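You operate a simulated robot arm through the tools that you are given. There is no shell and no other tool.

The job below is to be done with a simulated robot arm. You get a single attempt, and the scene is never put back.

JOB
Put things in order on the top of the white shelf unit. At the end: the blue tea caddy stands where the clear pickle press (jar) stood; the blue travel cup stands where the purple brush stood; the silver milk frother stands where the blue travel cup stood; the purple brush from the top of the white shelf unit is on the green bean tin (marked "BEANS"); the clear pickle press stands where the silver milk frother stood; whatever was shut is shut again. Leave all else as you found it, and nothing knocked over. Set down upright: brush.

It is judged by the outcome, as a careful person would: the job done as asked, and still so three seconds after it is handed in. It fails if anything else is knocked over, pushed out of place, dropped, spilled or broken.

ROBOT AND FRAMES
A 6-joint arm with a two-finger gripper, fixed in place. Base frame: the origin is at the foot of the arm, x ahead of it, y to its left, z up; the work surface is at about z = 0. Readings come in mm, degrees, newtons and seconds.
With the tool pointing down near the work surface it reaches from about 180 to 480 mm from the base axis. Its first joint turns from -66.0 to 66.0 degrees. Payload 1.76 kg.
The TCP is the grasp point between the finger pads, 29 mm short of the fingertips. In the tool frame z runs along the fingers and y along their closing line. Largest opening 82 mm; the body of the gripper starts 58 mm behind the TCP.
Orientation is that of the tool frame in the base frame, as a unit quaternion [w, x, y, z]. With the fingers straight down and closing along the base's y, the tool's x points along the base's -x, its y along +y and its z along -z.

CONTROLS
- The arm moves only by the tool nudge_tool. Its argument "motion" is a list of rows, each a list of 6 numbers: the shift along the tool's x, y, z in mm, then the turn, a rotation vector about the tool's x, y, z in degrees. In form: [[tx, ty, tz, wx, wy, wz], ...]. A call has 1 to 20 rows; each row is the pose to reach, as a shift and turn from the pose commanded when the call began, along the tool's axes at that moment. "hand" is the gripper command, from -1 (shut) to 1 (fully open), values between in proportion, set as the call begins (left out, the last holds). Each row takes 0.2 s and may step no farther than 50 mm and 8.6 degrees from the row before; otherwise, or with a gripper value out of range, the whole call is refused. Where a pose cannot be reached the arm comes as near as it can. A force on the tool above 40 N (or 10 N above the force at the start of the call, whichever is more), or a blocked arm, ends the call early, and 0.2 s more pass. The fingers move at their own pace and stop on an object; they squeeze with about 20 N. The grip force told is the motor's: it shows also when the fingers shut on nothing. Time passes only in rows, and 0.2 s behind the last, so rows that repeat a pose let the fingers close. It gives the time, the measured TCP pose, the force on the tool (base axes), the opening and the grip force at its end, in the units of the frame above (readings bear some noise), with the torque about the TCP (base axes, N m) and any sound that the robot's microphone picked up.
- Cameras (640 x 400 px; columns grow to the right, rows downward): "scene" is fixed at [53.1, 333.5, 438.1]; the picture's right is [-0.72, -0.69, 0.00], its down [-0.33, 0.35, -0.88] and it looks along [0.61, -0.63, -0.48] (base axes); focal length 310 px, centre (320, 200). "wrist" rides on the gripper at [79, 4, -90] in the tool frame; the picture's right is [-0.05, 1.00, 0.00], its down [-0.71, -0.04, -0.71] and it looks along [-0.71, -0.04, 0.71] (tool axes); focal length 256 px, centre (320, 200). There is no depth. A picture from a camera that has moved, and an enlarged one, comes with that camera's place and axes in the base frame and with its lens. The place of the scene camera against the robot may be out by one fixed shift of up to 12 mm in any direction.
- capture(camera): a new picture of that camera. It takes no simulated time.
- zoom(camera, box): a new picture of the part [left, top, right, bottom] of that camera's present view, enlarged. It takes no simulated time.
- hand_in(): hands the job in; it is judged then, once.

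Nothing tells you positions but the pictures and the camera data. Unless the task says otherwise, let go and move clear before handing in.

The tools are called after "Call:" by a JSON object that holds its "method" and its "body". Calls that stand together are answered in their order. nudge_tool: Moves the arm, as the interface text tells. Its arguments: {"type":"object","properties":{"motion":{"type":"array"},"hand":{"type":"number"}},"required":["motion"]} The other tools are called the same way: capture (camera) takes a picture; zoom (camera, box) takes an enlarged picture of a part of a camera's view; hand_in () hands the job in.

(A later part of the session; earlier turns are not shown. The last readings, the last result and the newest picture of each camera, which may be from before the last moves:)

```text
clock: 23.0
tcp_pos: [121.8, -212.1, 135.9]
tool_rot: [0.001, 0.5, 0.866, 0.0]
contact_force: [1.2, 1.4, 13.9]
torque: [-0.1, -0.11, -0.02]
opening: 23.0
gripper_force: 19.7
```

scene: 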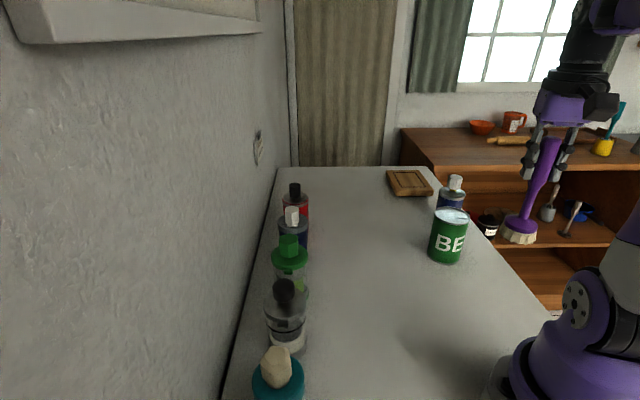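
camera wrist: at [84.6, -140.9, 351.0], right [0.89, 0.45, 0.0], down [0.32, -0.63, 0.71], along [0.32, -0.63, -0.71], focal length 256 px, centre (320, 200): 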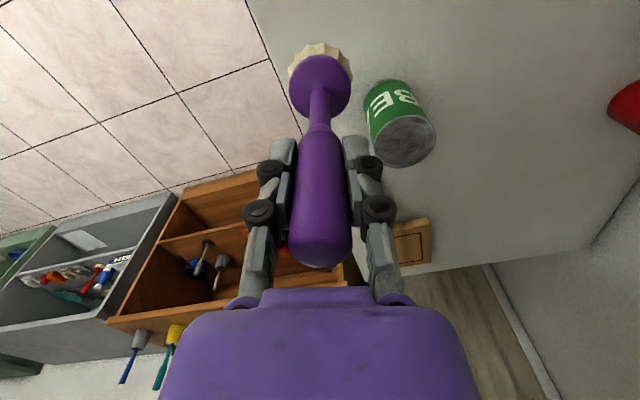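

Contact made. I'll ease off 1 mm and open the fingers gently.

Call:
{"method": "nudge_tool", "body": {"motion": [[0, 0, -1.2, 0, 0, 0], [0, 0, -1.2, 0, 0, 0]]}}

Call:
{"method": "nudge_tool", "body": {"motion": [[0, 0, 0, 0, 0, 0], [0, 0, 0, 0, 0, 0]], "hand": -0.2}}

Call:
{"method": "nudge_tool", "body": {"motion": [[0, 0, 0, 0, 0, 0], [0, 0, 0, 0, 0, 0]], "hand": 0.7}}

Call:
{"method": "capture", "body": {"camera": "wrist"}}

Call:
{"method": "zoom", "body": {"camera": "scene", "box": [440, 160, 640, 400]}}

```text
clock: 23.6
tcp_pos: [120.6, -212.6, 135.4]
tool_rot: [-0.001, 0.501, 0.866, 0.002]
contact_force: [-0.3, -1.0, -0.7]
torque: [-0.04, 0.0, 0.03]
opening: 23.6
gripper_force: 19.9
```

```text
clock: 24.2
tcp_pos: [121.5, -211.6, 137.0]
tool_rot: [0.0, 0.5, 0.866, 0.001]
contact_force: [0.8, -0.2, 0.2]
torque: [-0.04, 0.03, 0.04]
opening: 32.8
gripper_force: 0.1
```

```text
clock: 24.8
tcp_pos: [120.2, -212.9, 137.5]
tool_rot: [0.001, 0.5, 0.866, 0.001]
contact_force: [-1.4, -0.5, -0.1]
torque: [0.0, -0.01, 0.03]
opening: 69.6
gripper_force: 0.1
```

```text
taken
camera wrist: at [84.6, -140.7, 227.4], right [0.89, 0.45, 0.0], down [0.32, -0.63, 0.71], along [0.32, -0.63, -0.71], focal length 256 px, centre (320, 200)
```

wrist: 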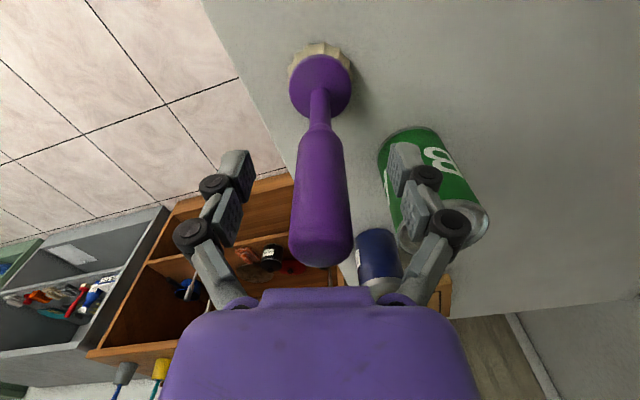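

```text
1.67 times, centred on (540, 280) of scene
camera zoom: at [53.1, 333.5, 438.1], right [-0.72, -0.69, 0.0], down [-0.33, 0.35, -0.88], along [0.61, -0.63, -0.48], focal length 516 px, centre (-47, 67)
```

zoom: 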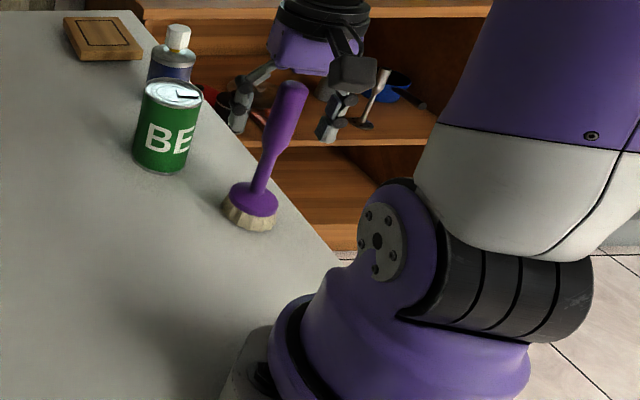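

The brush stands at the temporary spot (121, -212). I'll rise straight up clear of it and go to a staging pose facing the wall row.

Call:
{"method": "nudge_tool", "body": {"motion": [[0, 0, -30, 0, 0, 0], [0, 0, -65, 0, 0, 0], [0, 0, -103, 0, 0, 0], [0, 0, -103, 0, 0, 0]]}}

Call:
{"method": "nudge_tool", "body": {"motion": [[12.7, 37, 0, 0, 0, -8.4], [25.4, 74, 0, 0, 0, -16.8], [38, 111, 0, 0, 0, -25.2], [51, 148, 0, 0, 0, -33.6], [63.6, 185, 0, 0, 0, -42], [76.3, 222, 0, 0, 0, -50.5], [89, 259.4, 0, 0, 0, -59], [89, 259.4, 0, 0, 0, -59]], "hand": 1}}

Call:
{"method": "capture", "body": {"camera": "scene"}}

```text
clock: 25.8
tcp_pos: [121.6, -212.2, 239.9]
tool_rot: [0.0, 0.5, 0.866, 0.001]
contact_force: [-0.8, -0.1, 0.0]
torque: [-0.02, -0.01, 0.01]
opening: 69.5
gripper_force: 0.2
```

```text
clock: 27.6
tcp_pos: [300.5, -4.0, 238.1]
tool_rot: [0.001, 0.009, 1.0, 0.0]
contact_force: [-0.5, 0.0, 0.0]
torque: [0.01, -0.01, 0.02]
opening: 82.1
gripper_force: 0.0
```

```text
taken
```

scene: 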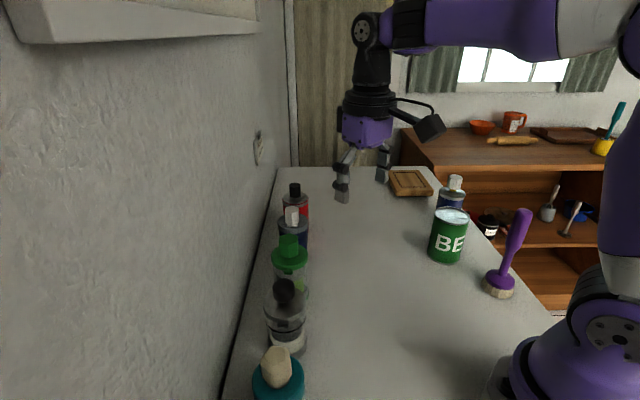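

Now leaning the tool 45° outward and lowering to view the travel cup from the side.

Call:
{"method": "nudge_tool", "body": {"motion": [[-5, 0, 14, 0, -7.5, 0], [-10, 0, 28, 0, -15, 0], [-15, 0, 42, 0, -22.5, 0], [-20, 0, 56, 0, -30, 0], [-25, 0, 70, 0, -37.5, 0], [-30, 0, 88, 0, -45, 0], [-30, 0, 88, 0, -45, 0]], "hand": 1}}

Call:
{"method": "capture", "body": {"camera": "wrist"}}

Call:
{"method": "capture", "body": {"camera": "scene"}}

```text
clock: 29.2
tcp_pos: [332.1, -4.7, 152.8]
tool_rot: [0.384, 0.008, 0.923, -0.002]
contact_force: [0.0, 0.7, 0.0]
torque: [0.01, 0.03, -0.01]
opening: 81.7
gripper_force: 0.1
```

```text
taken
camera wrist: at [211.8, 2.1, 160.0], right [0.06, 1.0, 0.04], down [0.0, -0.04, 1.0], along [1.0, -0.06, 0.0], focal length 256 px, centre (320, 200)
```

wrist: 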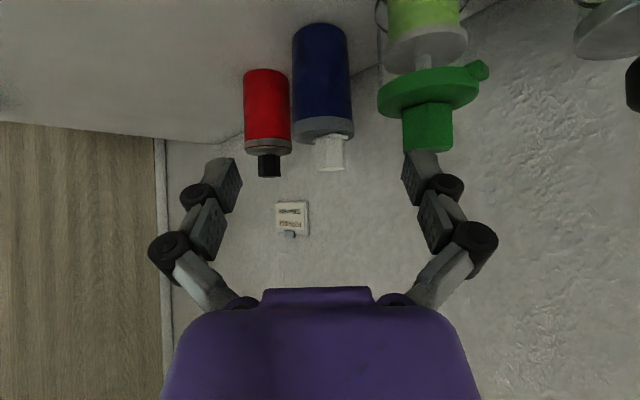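

```text
taken
```

scene: 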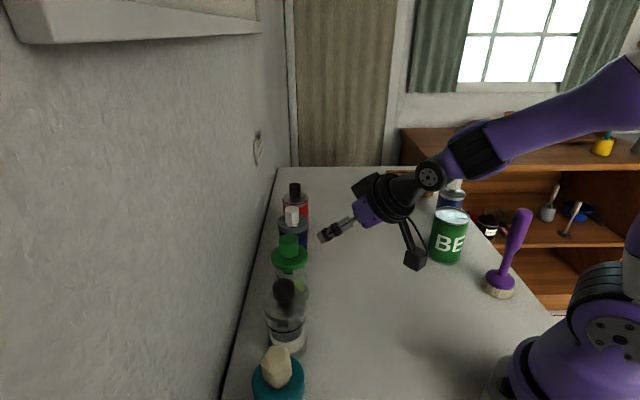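

Call:
{"method": "zoom", "body": {"camera": "wrist", "box": [230, 0, 390, 190]}}

Call:
{"method": "zoom", "body": {"camera": "wrist", "box": [350, 0, 510, 190]}}

Call:
{"method": "zoom", "body": {"camera": "scene", "box": [300, 150, 460, 290]}}

```text
2.11 times, centred on (310, 95) of wrist
camera zoom: at [211.8, 2.1, 160.0], right [0.06, 1.0, 0.04], down [0.0, -0.04, 1.0], along [1.0, -0.06, 0.0], focal length 539 px, centre (341, 421)
```

zoom: 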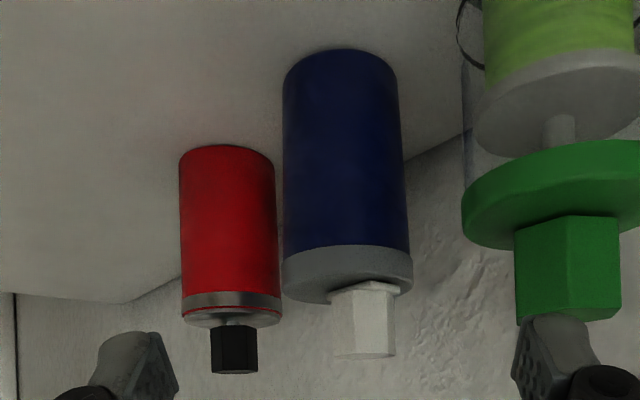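

```text
2.11 times, centred on (430, 95) of wrist
camera zoom: at [211.8, 2.1, 160.0], right [0.06, 1.0, 0.04], down [0.0, -0.04, 1.0], along [1.0, -0.06, 0.0], focal length 539 px, centre (88, 421)
```

zoom: 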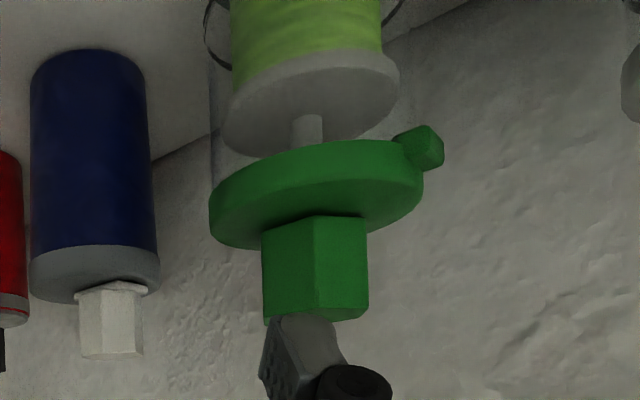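

```text
2.86 times, centred on (380, 220) of scene
camera zoom: at [53.1, 333.5, 438.1], right [-0.72, -0.69, 0.0], down [-0.33, 0.35, -0.88], along [0.61, -0.63, -0.48], focal length 884 px, centre (149, 143)
```

zoom: 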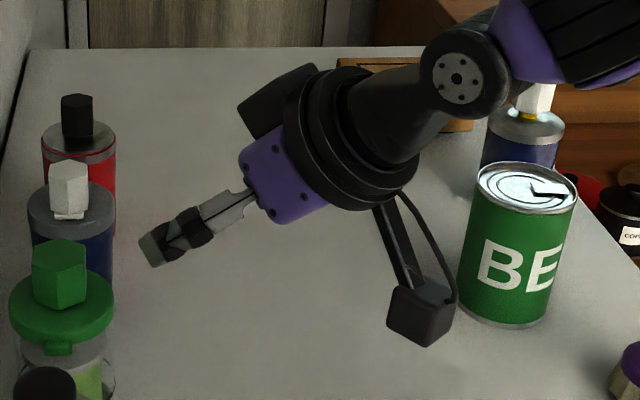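

The cup is at about (470, -7): tapered body, lid underside at z≈86, lid top ≈97, knob top ≈129. I'll lower the leaned gripper to z≈54 in free space, then move forward partway.

Call:
{"method": "nudge_tool", "body": {"motion": [[14, 0, 33, 0, 0, 0], [28, 0, 65, 0, 0, 0], [41.6, 0, 97.7, 0, 0, 0], [31, 0, 108, 0, 0, 0], [17, 0, 122, 0, 0, 0], [17, 0, 122, 0, 0, 0]], "hand": 1}}

Call:
{"method": "capture", "body": {"camera": "wrist"}}

Call:
{"method": "capture", "body": {"camera": "scene"}}

```text
clock: 30.6
tcp_pos: [407.5, -5.7, 53.2]
tool_rot: [0.383, 0.008, 0.924, -0.002]
contact_force: [-0.5, 0.2, 0.5]
torque: [0.0, -0.02, -0.02]
opening: 81.7
gripper_force: 0.1
```

```text
taken
camera wrist: at [287.0, 1.5, 62.2], right [0.06, 1.0, 0.04], down [0.0, -0.04, 1.0], along [1.0, -0.06, 0.0], focal length 256 px, centre (320, 200)
```

wrist: 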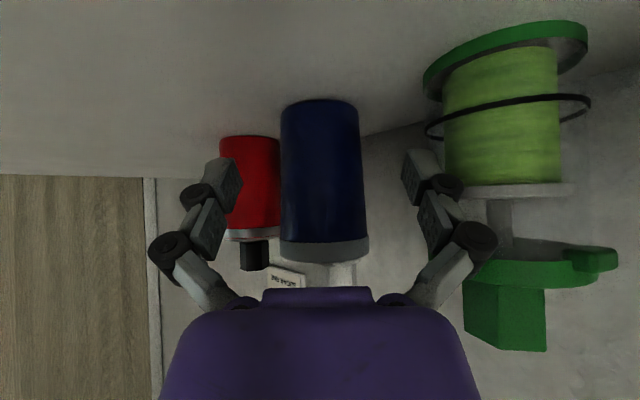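

```text
taken
```

scene: 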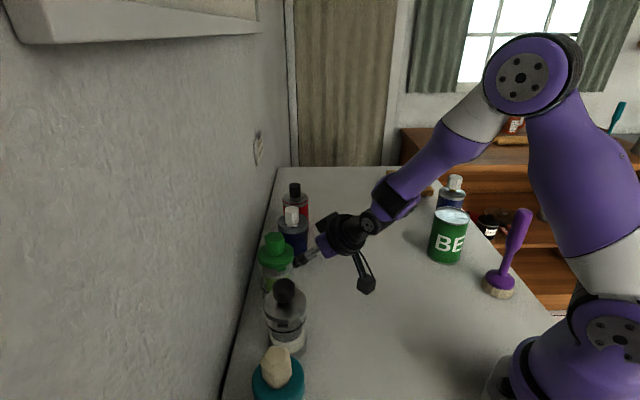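

The pickle press looks shifted in the scene view, so I'll stop and check this closely before continuing.

Call:
{"method": "zoom", "body": {"camera": "scene", "box": [240, 170, 380, 310]}}

Call:
{"method": "zoom", "body": {"camera": "wrist", "box": [380, 0, 640, 360]}}

```text
2.86 times, centred on (310, 240) of scene
camera zoom: at [53.2, 333.5, 438.1], right [-0.72, -0.69, 0.0], down [-0.33, 0.35, -0.88], along [0.61, -0.63, -0.48], focal length 884 px, centre (349, 86)
```

zoom: 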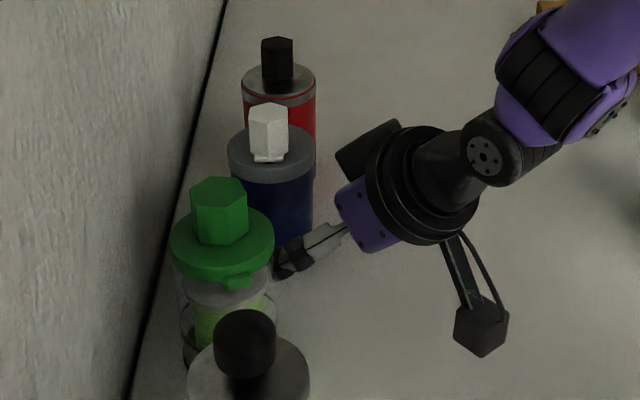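

```text
1.11 times, centred on (510, 180) of wrist
camera zoom: at [287.0, 1.5, 62.2], right [0.06, 1.0, 0.04], down [0.0, -0.04, 1.0], along [1.0, -0.06, 0.0], focal length 284 px, centre (109, 222)
```

zoom: 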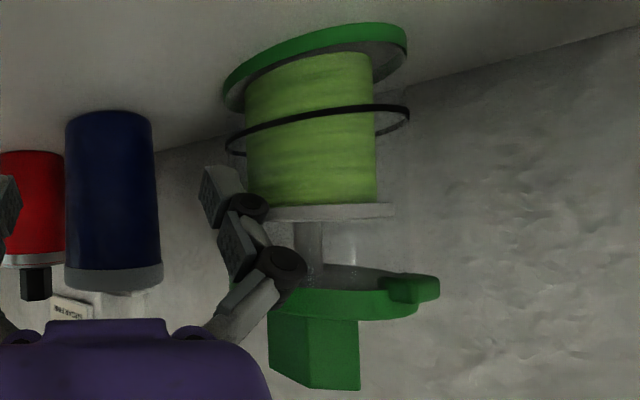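

My right knuckle nudged the press toward the wall (it is still upright), because I came in along x while the row runs diagonally. The press has to be moved anyway and I have its original spot. I'll back out the same way and re-approach perpendicular to the wall.

Call:
{"method": "nudge_tool", "body": {"motion": [[10, 0, -10, 0, 0, 0], [28, 0, -28, 0, 0, 0], [53, 0, -53, 0, 0, 0], [53, 0, -53, 0, 0, 0]]}}

Call:
{"method": "capture", "body": {"camera": "wrist"}}

Call:
{"method": "capture", "body": {"camera": "scene"}}

```text
clock: 31.6
tcp_pos: [332.2, -4.9, 53.5]
tool_rot: [0.384, 0.009, 0.923, -0.003]
contact_force: [-0.2, 0.1, -0.9]
torque: [0.01, 0.0, 0.01]
opening: 81.9
gripper_force: 0.1
```

```text
taken
camera wrist: at [212.1, 1.9, 61.6], right [0.06, 1.0, 0.04], down [0.0, -0.04, 1.0], along [1.0, -0.06, 0.0], focal length 256 px, centre (320, 200)
```

wrist: 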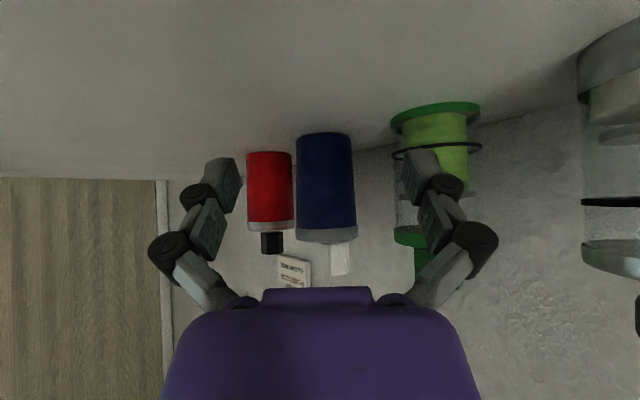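

```text
taken
```

scene: 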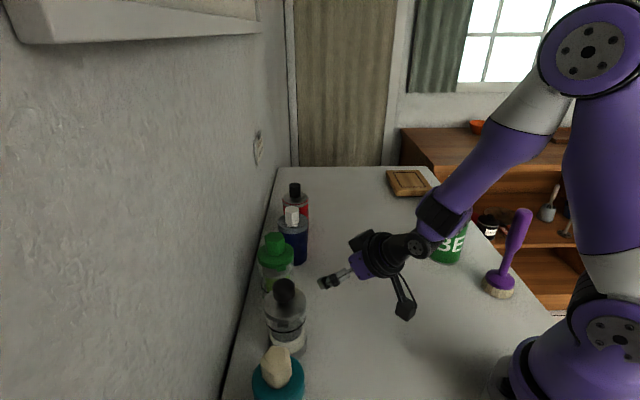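

The press stands upright at about (406, 78). I'll rise, turn the leaned gripper to face the wall squarely, and line up with the cup.

Call:
{"method": "nudge_tool", "body": {"motion": [[-23, 0, -23, 0, 0, 0], [-46, 0, -46, 0, 0, 0], [-69, 0, -68, 0, 0, 0]], "hand": 0.8}}

Call:
{"method": "nudge_tool", "body": {"motion": [[-3, -13.5, 7, -4.8, 0, -4.76], [-6, -27, 14, -9.6, 0, -9.5], [-9, -40.5, 21, -14.4, 0, -14.3], [-12, -54, 28, -19.2, 0, -19], [-15, -67.5, 35, -24, 0, -23.8], [-18, -81, 42, -28.8, 0, -28.5], [-20.8, -94.2, 49.3, -33.6, 0, -33.3], [-20.8, -94.2, 49.3, -33.6, 0, -33.3]], "hand": 0.8}}

Call:
{"method": "capture", "body": {"camera": "wrist"}}

Call:
{"method": "capture", "body": {"camera": "scene"}}

```text
clock: 32.4
tcp_pos: [332.1, -5.9, 152.2]
tool_rot: [0.383, 0.008, 0.924, -0.002]
contact_force: [-0.4, -0.5, 0.5]
torque: [0.01, 0.0, 0.01]
opening: 74.0
gripper_force: 0.0
```

```text
clock: 34.2
tcp_pos: [379.6, -99.9, 130.5]
tool_rot: [0.353, -0.363, 0.849, 0.152]
contact_force: [-0.3, -0.2, 0.1]
torque: [0.02, -0.03, -0.01]
opening: 73.5
gripper_force: 0.0
```

```text
taken
camera wrist: at [293.6, -183.8, 138.3], right [-0.7, 0.72, 0.04], down [0.03, -0.03, 1.0], along [0.72, 0.7, 0.0], focal length 256 px, centre (320, 200)
```

wrist: 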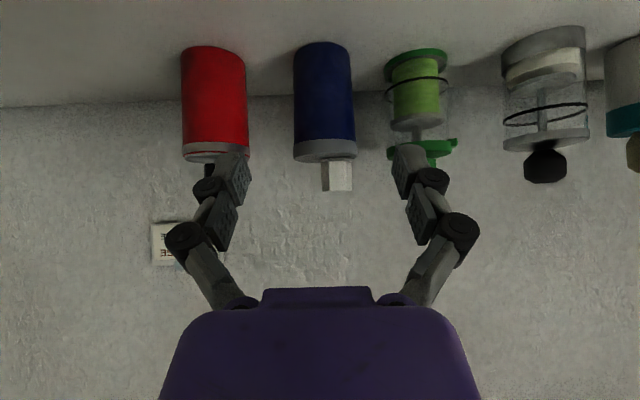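

```text
taken
```

scene: 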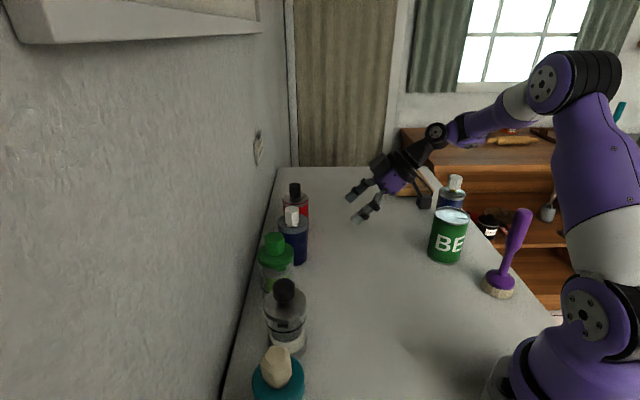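

Now squarely facing the wall and laterally aligned with the cup (130 mm ahead). Descending, then moving most of the way in with 73 mm opening.

Call:
{"method": "nudge_tool", "body": {"motion": [[27, 0, 27, 0, 0, 0], [54, 0, 53.5, 0, 0, 0], [33, 0, 75, 0, 0, 0], [12, 0, 96, 0, 0, 0], [-9.5, 0, 117.4, 0, 0, 0], [-9.5, 0, 117.4, 0, 0, 0]], "hand": 0.8}}

Call:
{"method": "capture", "body": {"camera": "wrist"}}

Call:
{"method": "zoom", "body": {"camera": "scene", "box": [240, 160, 400, 310]}}

```text
clock: 35.6
tcp_pos: [443.5, -32.8, 53.3]
tool_rot: [0.353, -0.362, 0.849, 0.152]
contact_force: [-0.7, 0.6, -0.5]
torque: [0.0, -0.04, 0.0]
opening: 73.9
gripper_force: 0.1
```

```text
taken
camera wrist: at [356.9, -115.7, 60.4], right [-0.7, 0.72, 0.04], down [0.03, -0.03, 1.0], along [0.72, 0.7, 0.0], focal length 256 px, centre (320, 200)
```

wrist: 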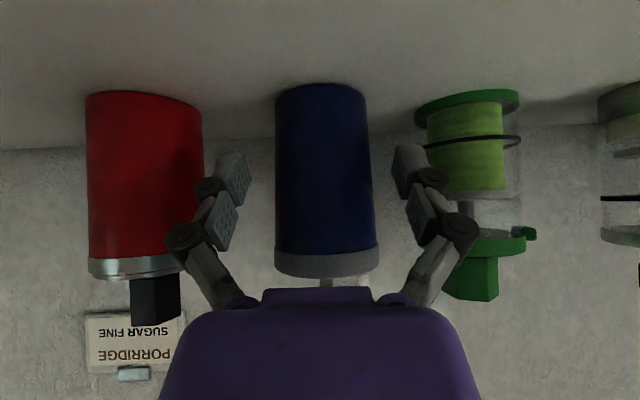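

```text
2.67 times, centred on (320, 235) of scene
camera zoom: at [53.1, 333.5, 438.1], right [-0.72, -0.69, 0.0], down [-0.33, 0.35, -0.88], along [0.61, -0.63, -0.48], focal length 825 px, centre (320, 107)
```

zoom: 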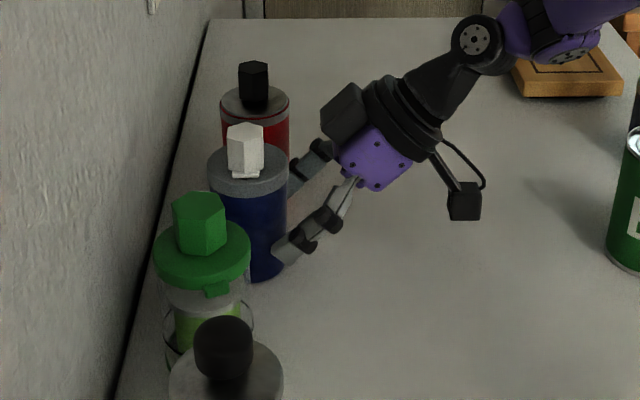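

Well aligned; 40 mm remain. Moving in the rest of the way, then closing gently.

Call:
{"method": "nudge_tool", "body": {"motion": [[-10, 0.5, 10, 0, 0, 0], [-20, 1, 20, 0, 0, 0], [-28, 1, 28.2, 0, 0, 0], [-28, 1, 28.2, 0, 0, 0]], "hand": 0.8}}

Call:
{"method": "capture", "body": {"camera": "wrist"}}

Call:
{"method": "zoom", "body": {"camera": "scene", "box": [240, 160, 400, 310]}}

```text
clock: 36.6
tcp_pos: [470.9, -4.5, 54.4]
tool_rot: [0.353, -0.362, 0.849, 0.152]
contact_force: [-0.1, -0.9, -0.4]
torque: [0.02, 0.01, 0.02]
opening: 73.7
gripper_force: 0.1
```

```text
taken
camera wrist: at [382.0, -87.8, 61.5], right [-0.7, 0.72, 0.04], down [0.03, -0.03, 1.0], along [0.72, 0.7, 0.0], focal length 256 px, centre (320, 200)
```

wrist: 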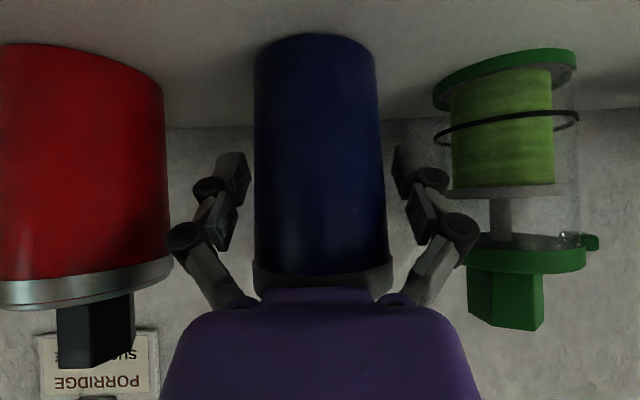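

```text
2.67 times, centred on (320, 235) of scene
camera zoom: at [53.1, 333.5, 438.1], right [-0.72, -0.69, 0.0], down [-0.33, 0.35, -0.88], along [0.61, -0.63, -0.48], focal length 825 px, centre (320, 107)
```

zoom: 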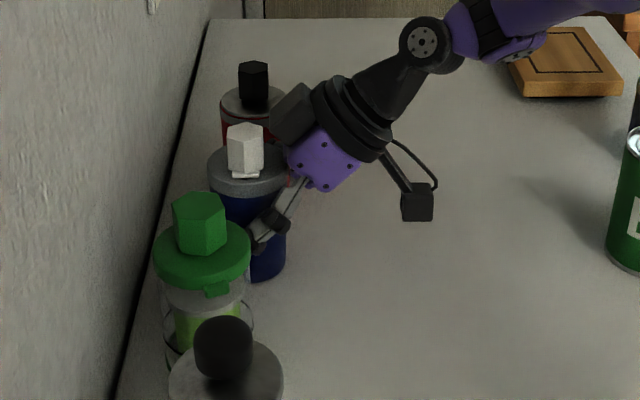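

Call:
{"method": "nudge_tool", "body": {"motion": [[0, 0, 0, 0, 0, 0], [0, 0, 0, 0, 0, 0], [0, 0, 0, 0, 0, 0]], "hand": -1}}

Call:
{"method": "capture", "body": {"camera": "wrist"}}

Call:
{"method": "zoom", "body": {"camera": "scene", "box": [240, 160, 400, 310]}}

```text
clock: 37.4
tcp_pos: [469.1, -5.4, 52.8]
tool_rot: [0.354, -0.363, 0.849, 0.152]
contact_force: [1.0, -0.1, 9.6]
torque: [0.07, -0.07, 0.02]
opening: 56.4
gripper_force: 20.1
```

```text
taken
camera wrist: at [382.4, -87.9, 62.1], right [-0.7, 0.72, 0.04], down [0.02, -0.03, 1.0], along [0.72, 0.7, 0.0], focal length 256 px, centre (320, 200)
```

wrist: 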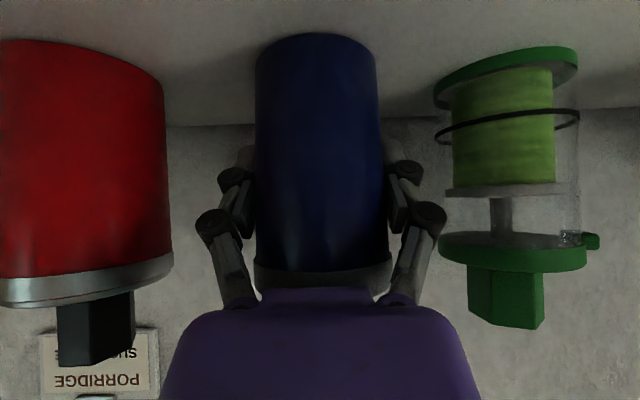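

```text
2.67 times, centred on (320, 235) of scene
camera zoom: at [53.1, 333.5, 438.1], right [-0.72, -0.69, 0.0], down [-0.33, 0.35, -0.88], along [0.61, -0.63, -0.48], focal length 825 px, centre (320, 107)
```

zoom: 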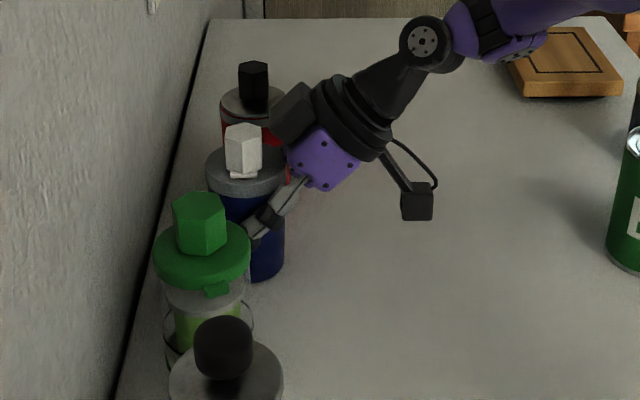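

The cup is gripped at mid-body (56 mm). Lifting slightly and checking that it comes up whole.

Call:
{"method": "nudge_tool", "body": {"motion": [[-5, 0, -5, 0, 0, 0], [-14.2, 0, -14.1, 0, 0, 0], [-28.4, 0, -28.2, 0, 0, 0]]}}

Call:
{"method": "capture", "body": {"camera": "wrist"}}

Call:
{"method": "zoom", "body": {"camera": "scene", "box": [240, 140, 400, 310]}}

```text
clock: 38.2
tcp_pos: [468.9, -5.8, 95.0]
tool_rot: [0.353, -0.362, 0.849, 0.152]
contact_force: [0.1, 0.7, -0.5]
torque: [-0.01, 0.03, -0.01]
opening: 57.6
gripper_force: 20.0
```

```text
taken
camera wrist: at [382.9, -88.0, 102.9], right [-0.7, 0.72, 0.04], down [0.03, -0.03, 1.0], along [0.72, 0.7, 0.0], focal length 256 px, centre (320, 200)
```

wrist: 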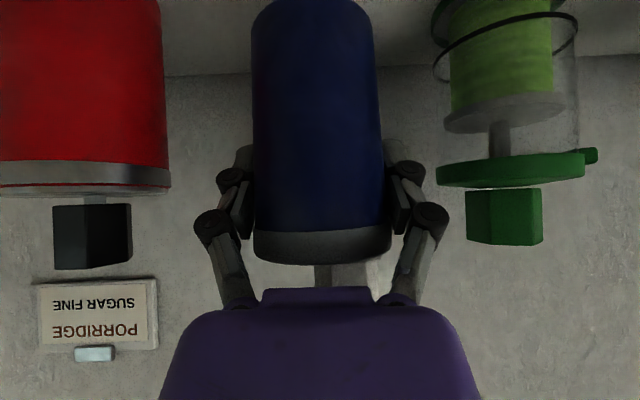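

```text
2.35 times, centred on (320, 225) of scene
camera zoom: at [53.2, 333.5, 438.1], right [-0.72, -0.69, 0.0], down [-0.33, 0.35, -0.88], along [0.61, -0.63, -0.48], focal length 728 px, centre (320, 141)
```

zoom: 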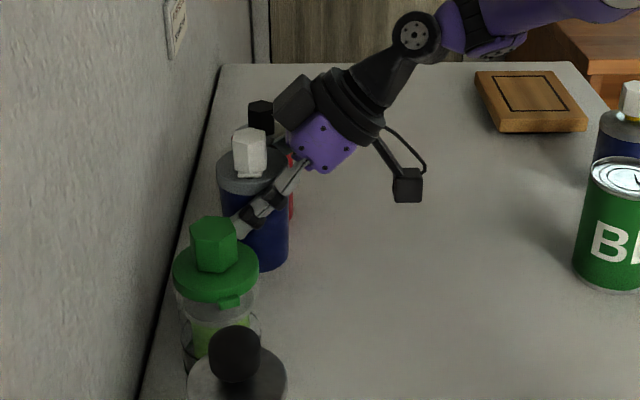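

The cup rose but seems to have slid down ~13 mm in the grip. I'll hold still and check whether it is stable.

Call:
{"method": "nudge_tool", "body": {"motion": [[0, 0, 0, 0, 0, 0], [0, 0, 0, 0, 0, 0], [0, 0, 0, 0, 0, 0]]}}

Call:
{"method": "capture", "body": {"camera": "wrist"}}

```text
clock: 39.0
tcp_pos: [468.7, -5.5, 95.1]
tool_rot: [0.352, -0.362, 0.849, 0.152]
contact_force: [1.0, -0.4, 0.1]
torque: [0.04, 0.01, 0.02]
opening: 57.6
gripper_force: 19.8
```

```text
taken
camera wrist: at [383.0, -87.9, 102.8], right [-0.7, 0.72, 0.04], down [0.03, -0.03, 1.0], along [0.72, 0.7, 0.0], focal length 256 px, centre (320, 200)
```

wrist: 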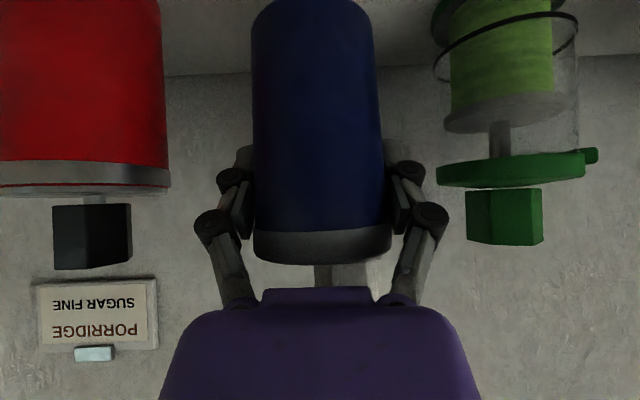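

Stable now (pads sit just under the lid rim, cup level, its base about 67 mm below the grasp point). I'll retract gently away from the wall.

Call:
{"method": "nudge_tool", "body": {"motion": [[6, 0, -7, 0, 0, 0], [18, 0, -22, 0, 0, 0], [30, 0, -36, 0, 0, 0], [44, 0, -53, 0, 0, 0], [58, 0, -70, 0, 0, 0], [70.4, 0, -85, 0, 0, 0], [70.4, 0, -85, 0, 0, 0]]}}

Call:
{"method": "capture", "body": {"camera": "wrist"}}

Call:
{"method": "capture", "body": {"camera": "scene"}}

```text
clock: 40.6
tcp_pos: [394.7, -84.6, 104.1]
tool_rot: [0.354, -0.363, 0.849, 0.153]
contact_force: [0.5, 0.6, -1.9]
torque: [-0.03, 0.01, -0.01]
opening: 57.7
gripper_force: 19.8
```

```text
taken
camera wrist: at [307.8, -167.2, 111.5], right [-0.7, 0.72, 0.04], down [0.03, -0.03, 1.0], along [0.72, 0.7, 0.0], focal length 256 px, centre (320, 200)
```

wrist: 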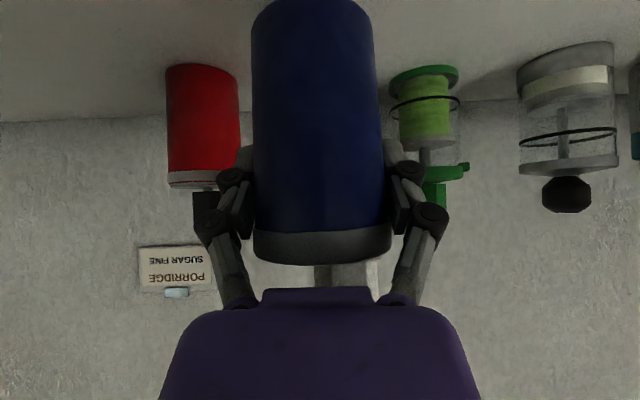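

```text
taken
```

scene: 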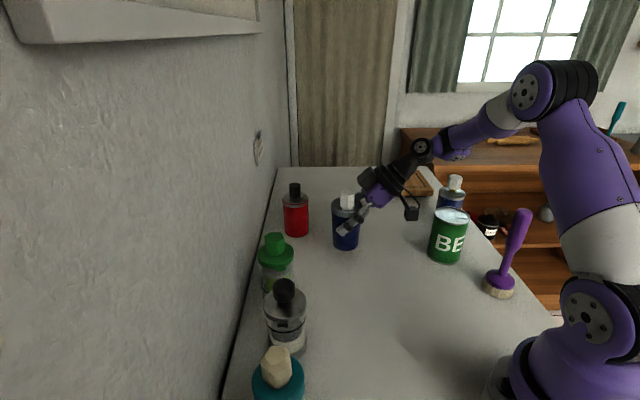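

Call:
{"method": "nudge_tool", "body": {"motion": [[5.2, -4.3, -5.2, 5, 0, 4.9], [10.4, -8.6, -10.5, 10, 0, 9.9], [15.6, -12.8, -15.7, 14.9, 0, 14.8], [20.8, -17.1, -21, 19.9, 0, 19.7], [26, -21.4, -26.2, 24.9, 0, 24.6], [31.3, -25.7, -31.5, 29.8, 0, 29.6], [36.5, -30, -36.7, 34.8, 0, 34.5], [41.7, -34.2, -42, 39.8, 0, 39.4], [46.9, -38.5, -47.2, 44.7, 0, 44.4], [52.1, -42.8, -52.5, 49.7, 0, 49.3], [52.1, -42.8, -52.5, 49.7, 0, 49.3]]}}

Call:
{"method": "capture", "body": {"camera": "wrist"}}

Call:
{"method": "capture", "body": {"camera": "scene"}}

```text
clock: 43.0
tcp_pos: [372.7, -168.6, 103.7]
tool_rot: [0.375, 0.19, 0.904, -0.079]
contact_force: [0.1, -0.1, -1.4]
torque: [-0.02, -0.01, 0.01]
opening: 57.6
gripper_force: 20.1
```

```text
taken
camera wrist: at [264.1, -115.4, 111.6], right [0.44, 0.9, 0.04], down [-0.02, -0.03, 1.0], along [0.9, -0.44, 0.0], focal length 256 px, centre (320, 200)
```

wrist: 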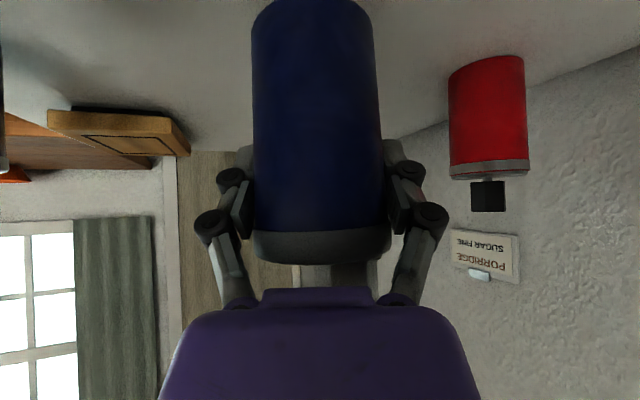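

```text
taken
```

scene: 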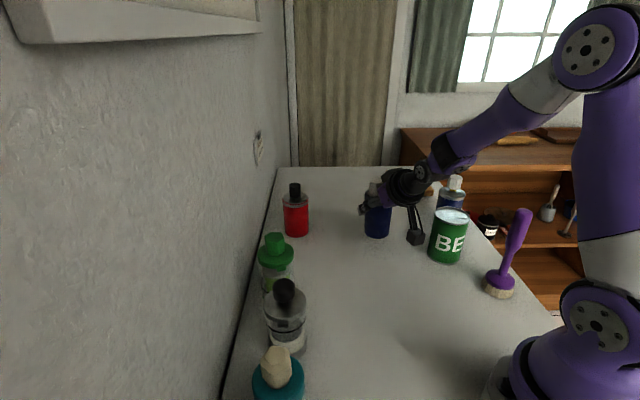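

Heading is now radial toward the brush's old place (409.5, -183.7). Moving the cup over it and lowering.

Call:
{"method": "nudge_tool", "body": {"motion": [[-13, 0.5, 13, 0, 0, 0], [-27, 1, 27, 0, 0, 0], [-16, 1, 38, 0, 0, 0], [-4.6, 1, 49.4, 0, 0, 0], [-4.6, 1, 49.4, 0, 0, 0]]}}

Call:
{"method": "zoom", "body": {"camera": "scene", "box": [300, 150, 460, 280]}}

Call:
{"method": "capture", "body": {"camera": "wrist"}}

```text
clock: 44.2
tcp_pos: [408.3, -183.1, 70.7]
tool_rot: [0.376, 0.19, 0.904, -0.079]
contact_force: [-0.5, 0.0, 0.0]
torque: [-0.02, -0.02, -0.02]
opening: 57.6
gripper_force: 20.1
```

```text
3.08 times, centred on (380, 215) of scene
camera zoom: at [53.2, 333.5, 438.1], right [-0.72, -0.69, 0.0], down [-0.33, 0.35, -0.88], along [0.61, -0.63, -0.48], focal length 952 px, centre (135, 154)
```

zoom: 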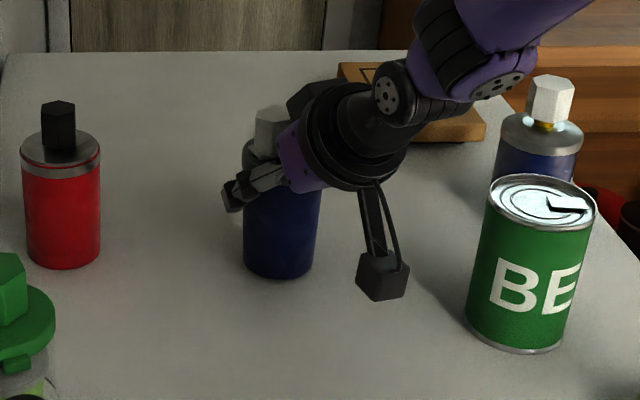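

```text
taken
camera wrist: at [300.0, -130.2, 80.0], right [0.44, 0.9, 0.04], down [-0.02, -0.03, 1.0], along [0.9, -0.44, 0.0], focal length 256 px, centre (320, 200)
```

wrist: 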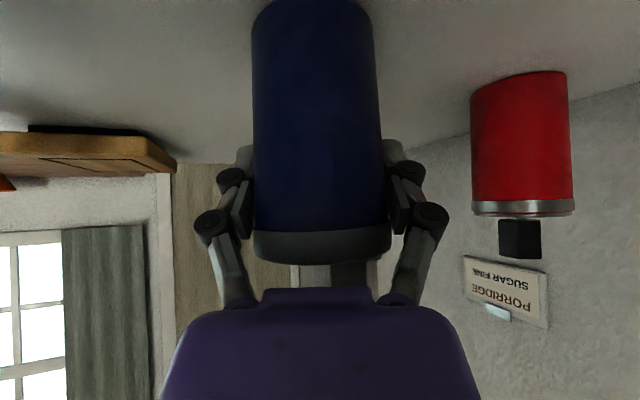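

Call:
{"method": "nudge_tool", "body": {"motion": [[1.1, 0, 1.1, 0, 0, 0], [2.2, 0, 2.2, 0, 0, 0], [2.2, 0, 2.2, 0, 0, 0]]}}

Call:
{"method": "nudge_tool", "body": {"motion": [[0.7, 0, 0.7, 0, 0, 0], [0.7, 0, 0.7, 0, 0, 0]]}}

```text
clock: 45.0
tcp_pos: [408.8, -182.6, 69.7]
tool_rot: [0.377, 0.19, 0.903, -0.079]
contact_force: [-0.3, 0.2, 3.5]
torque: [0.03, -0.05, 0.01]
opening: 57.5
gripper_force: 20.1
```

```text
clock: 45.6
tcp_pos: [408.2, -183.1, 70.0]
tool_rot: [0.376, 0.19, 0.903, -0.079]
contact_force: [0.1, -1.4, 7.9]
torque: [-0.12, -0.25, -0.01]
opening: 57.3
gripper_force: 20.0
```

Contact felt. Easing off slightly and opening.

Call:
{"method": "nudge_tool", "body": {"motion": [[-0.6, 0, -0.6, 0, 0, 0], [-0.6, 0, -0.6, 0, 0, 0]], "hand": 0.5}}

Call:
{"method": "nudge_tool", "body": {"motion": [[0, 0, 0, 0, 0, 0], [0, 0, 0, 0, 0, 0]], "hand": 1}}

Call:
{"method": "capture", "body": {"camera": "wrist"}}

Call:
{"method": "zoom", "body": {"camera": "scene", "box": [300, 150, 460, 280]}}

```text
clock: 46.2
tcp_pos: [406.9, -182.5, 68.5]
tool_rot: [0.374, 0.189, 0.904, -0.078]
contact_force: [-0.3, 0.7, 1.1]
torque: [0.0, -0.02, -0.01]
opening: 61.6
gripper_force: 0.0
```

```text
clock: 46.8
tcp_pos: [408.2, -182.4, 69.8]
tool_rot: [0.375, 0.19, 0.904, -0.078]
contact_force: [-0.5, 0.3, 0.8]
torque: [0.0, 0.01, 0.02]
opening: 82.0
gripper_force: 0.1
```

```text
taken
camera wrist: at [299.4, -130.1, 77.7], right [0.44, 0.9, 0.04], down [-0.02, -0.03, 1.0], along [0.9, -0.44, 0.0], focal length 256 px, centre (320, 200)
```

wrist: 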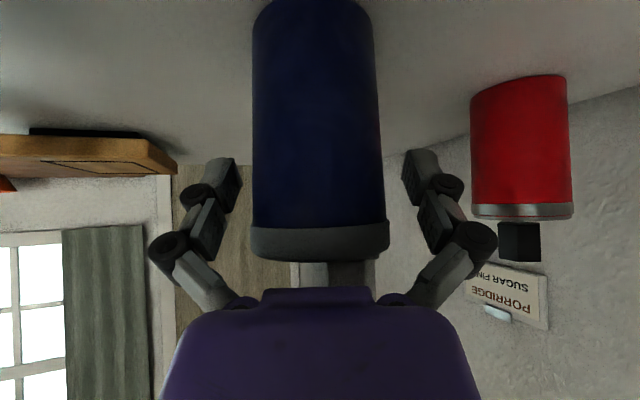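

```text
3.08 times, centred on (380, 215) of scene
camera zoom: at [53.1, 333.5, 438.1], right [-0.72, -0.69, 0.0], down [-0.33, 0.35, -0.88], along [0.61, -0.63, -0.48], focal length 952 px, centre (135, 154)
```

zoom: 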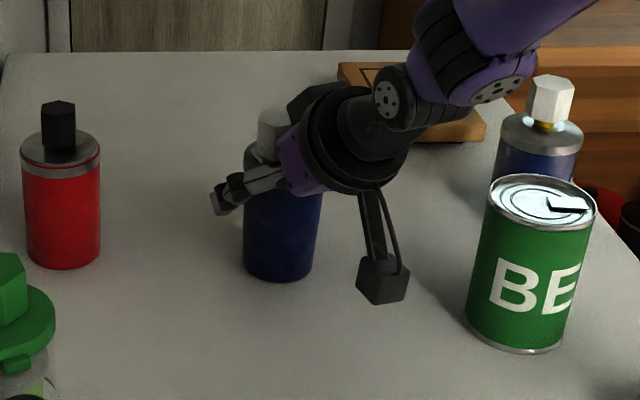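

Call:
{"method": "nudge_tool", "body": {"motion": [[10, 0, -10, 0, 0, 0], [35, 0, -35, 0, 0, 0], [62, 0, -62, 0, 0, 0], [62, 0, -62, 0, 0, 0]]}}

Call:
{"method": "capture", "body": {"camera": "wrist"}}

Call:
{"method": "capture", "body": {"camera": "scene"}}

```text
clock: 47.8
tcp_pos: [328.1, -147.8, 69.9]
tool_rot: [0.375, 0.191, 0.904, -0.079]
contact_force: [0.1, -0.3, -0.5]
torque: [0.04, 0.0, -0.04]
opening: 82.1
gripper_force: 0.1
```

```text
taken
camera wrist: at [218.9, -95.5, 78.6], right [0.44, 0.9, 0.04], down [-0.02, -0.03, 1.0], along [0.9, -0.44, 0.0], focal length 256 px, centre (320, 200)
```

wrist: 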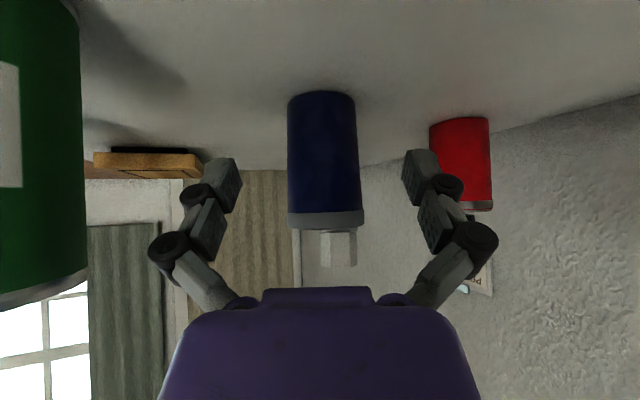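

```text
taken
```

scene: 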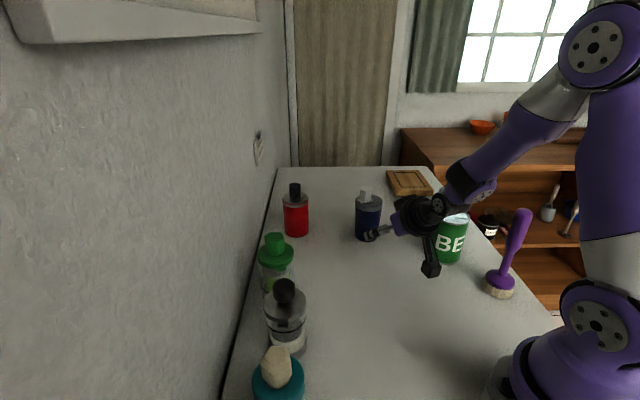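

The cup stands at the brush's old place (about 412, -185). Next is the milk frother at about (314, 142). I'll swing over to a pre-grasp pose in front of and above it.

Call:
{"method": "nudge_tool", "body": {"motion": [[9, 24.4, -20.7, -5.2, 0, -5.2], [18.3, 48.9, -41.3, -10.4, 0, -10.4], [27.4, 73.3, -62, -15.6, 0, -15.6], [36.6, 97.7, -82.7, -20.8, 0, -20.8], [45.7, 122.1, -103.3, -26, 0, -26], [54.8, 146.6, -124, -31.2, 0, -31.1], [64, 171, -144.6, -36.4, 0, -36.3], [73.1, 195.4, -165.3, -41.6, 0, -41.5], [73.1, 195.4, -165.3, -41.6, 0, -41.5]], "hand": 0.9}}

Call:
{"method": "capture", "body": {"camera": "wrist"}}

Call:
{"method": "capture", "body": {"camera": "scene"}}

```text
clock: 49.8
tcp_pos: [279.9, 103.4, 146.1]
tool_rot: [0.364, -0.279, 0.881, 0.116]
contact_force: [-0.1, 0.5, -0.1]
torque: [0.0, -0.01, 0.0]
opening: 77.9
gripper_force: 0.3
out of reach, approached as far as the arm can: row 3, 4, 5, 6, 7, 8, 9
```

```text
taken
camera wrist: at [179.1, 38.9, 154.9], right [-0.54, 0.84, 0.04], down [0.02, -0.03, 1.0], along [0.84, 0.54, 0.0], focal length 256 px, centre (320, 200)
```

wrist: 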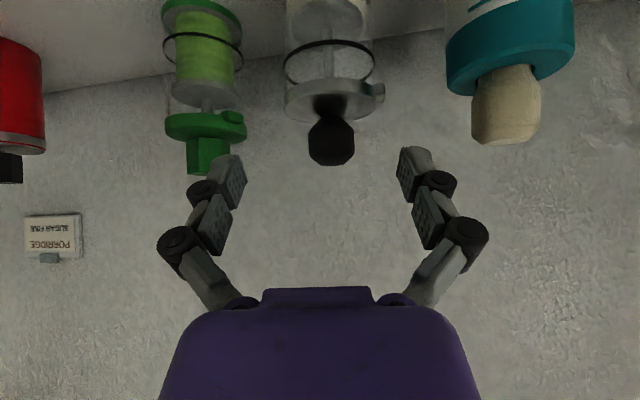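

```text
taken
```

scene: 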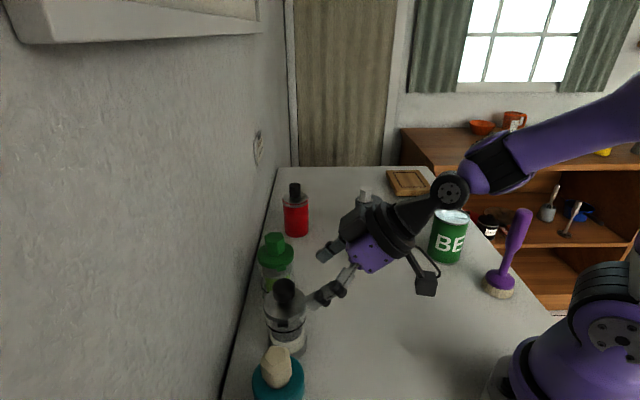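

Call:
{"method": "zoom", "body": {"camera": "wrist", "box": [260, 0, 400, 180]}}

Call:
{"method": "zoom", "body": {"camera": "scene", "box": [240, 220, 380, 400]}}

```text
2.22 times, centred on (330, 90) of wrist
camera zoom: at [179.1, 38.9, 154.9], right [-0.54, 0.84, 0.04], down [0.02, -0.03, 1.0], along [0.84, 0.54, 0.0], focal length 569 px, centre (298, 444)
```

zoom: 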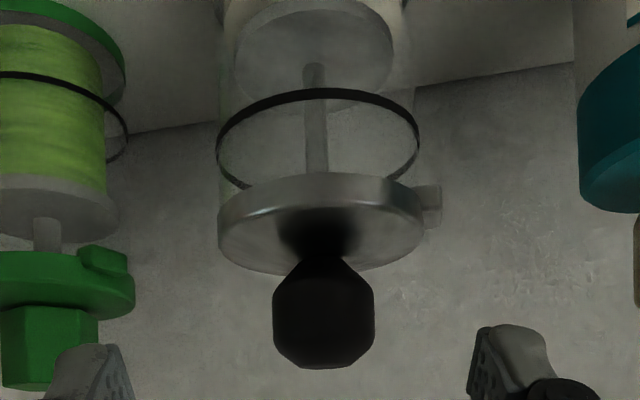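

```text
2.22 times, centred on (310, 310) of scene
camera zoom: at [53.1, 333.5, 438.1], right [-0.72, -0.69, 0.0], down [-0.33, 0.35, -0.88], along [0.61, -0.63, -0.48], focal length 688 px, centre (342, -44)
```

zoom: 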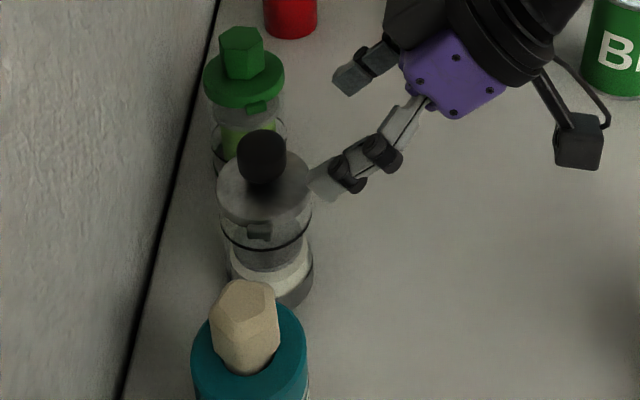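

The frother is at about (315, 140), straight glass body with a seal ring at z≈66, lid top ≈95, knob top ≈131. I'm near the arm's inner limit, so I'll turn the heading further to keep the wrist in reach and line up in front of it.

Call:
{"method": "nudge_tool", "body": {"motion": [[11.2, -5.8, -0.8, -4.7, 0, -4.7], [22.4, -11.5, -1.7, -9.3, 0, -9.3], [33.6, -17.3, -2.5, -14, 0, -14], [33.6, -17.3, -2.5, -14, 0, -14]], "hand": 0.9}}

Call:
{"method": "capture", "body": {"camera": "wrist"}}

```text
clock: 50.8
tcp_pos: [269.2, 73.8, 127.0]
tool_rot: [0.339, -0.426, 0.82, 0.177]
contact_force: [0.7, -0.3, 0.5]
torque: [-0.02, 0.02, -0.01]
opening: 78.1
gripper_force: 0.2
```

```text
taken
camera wrist: at [195.9, -20.6, 134.1], right [-0.8, 0.6, 0.04], down [0.03, -0.02, 1.0], along [0.6, 0.8, 0.0], focal length 256 px, centre (320, 200)
```

wrist: 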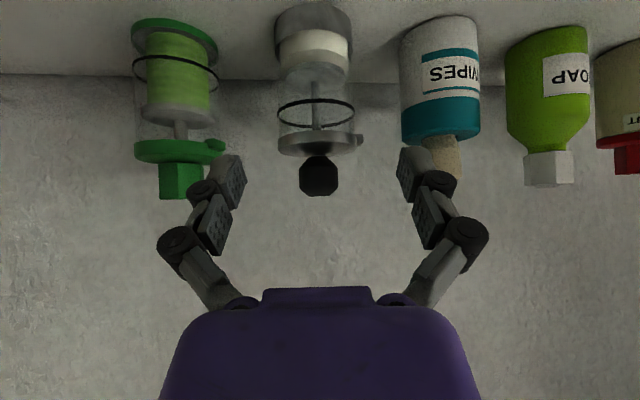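

Call:
{"method": "zoom", "body": {"camera": "wrist", "box": [240, 0, 400, 200]}}

Call:
{"method": "zoom", "body": {"camera": "wrist", "box": [110, 0, 270, 200]}}

```text
2.00 times, centred on (320, 100) of wrist
camera zoom: at [195.9, -20.6, 134.1], right [-0.8, 0.6, 0.04], down [0.03, -0.02, 1.0], along [0.6, 0.8, 0.0], focal length 512 px, centre (320, 400)
```

zoom: 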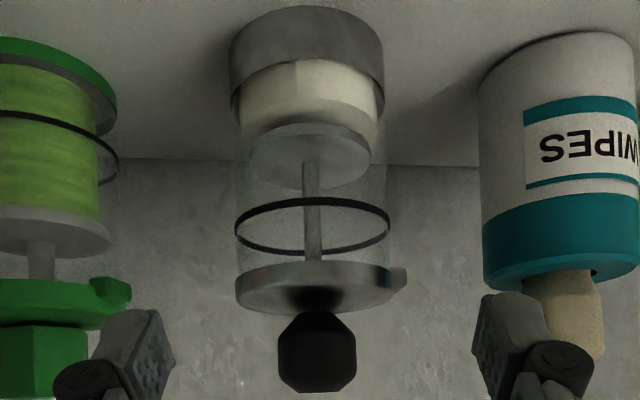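

```text
2.00 times, centred on (190, 100) of wrist
camera zoom: at [195.9, -20.6, 134.1], right [-0.8, 0.6, 0.04], down [0.03, -0.02, 1.0], along [0.6, 0.8, 0.0], focal length 512 px, centre (580, 400)
```

zoom: 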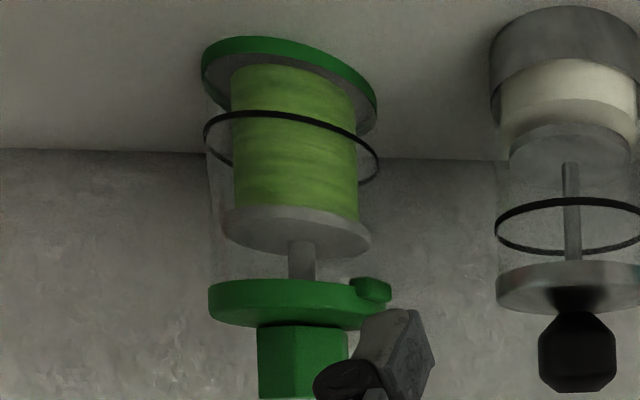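

Clear view: the frother is 85 mm ahead and 3 mm to one side. Moving in along the tool axis partway, then checking.

Call:
{"method": "nudge_tool", "body": {"motion": [[-0.3, -1.5, 25, 0, 0, 0], [-0.7, -3, 50, 0, 0, 0], [-1, -3, 75, 0, 0, 0], [-1, -3, 75, 0, 0, 0]], "hand": 0.9}}

Call:
{"method": "capture", "body": {"camera": "wrist"}}

Call:
{"method": "zoom", "body": {"camera": "scene", "box": [220, 200, 400, 400]}}

```text
clock: 51.8
tcp_pos: [302.1, 116.0, 73.9]
tool_rot: [0.339, -0.425, 0.82, 0.176]
contact_force: [0.3, -0.3, 1.0]
torque: [0.0, -0.03, 0.01]
opening: 78.0
gripper_force: 0.0
```

```text
taken
camera wrist: at [229.5, 21.5, 82.0], right [-0.79, 0.61, 0.04], down [0.03, -0.02, 1.0], along [0.61, 0.8, 0.0], focal length 256 px, centre (320, 200)
```

wrist: 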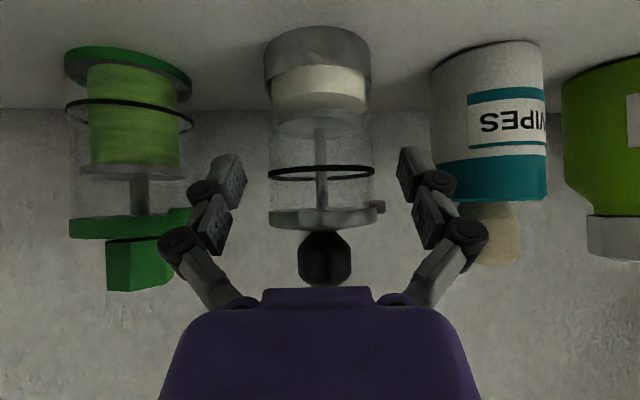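

```text
2.00 times, centred on (310, 300) of scene
camera zoom: at [53.1, 333.5, 438.1], right [-0.72, -0.69, 0.0], down [-0.33, 0.35, -0.88], along [0.61, -0.63, -0.48], focal length 619 px, centre (340, 0)
```

zoom: 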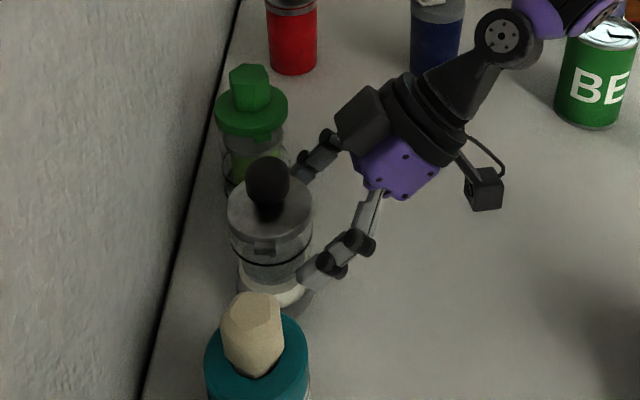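

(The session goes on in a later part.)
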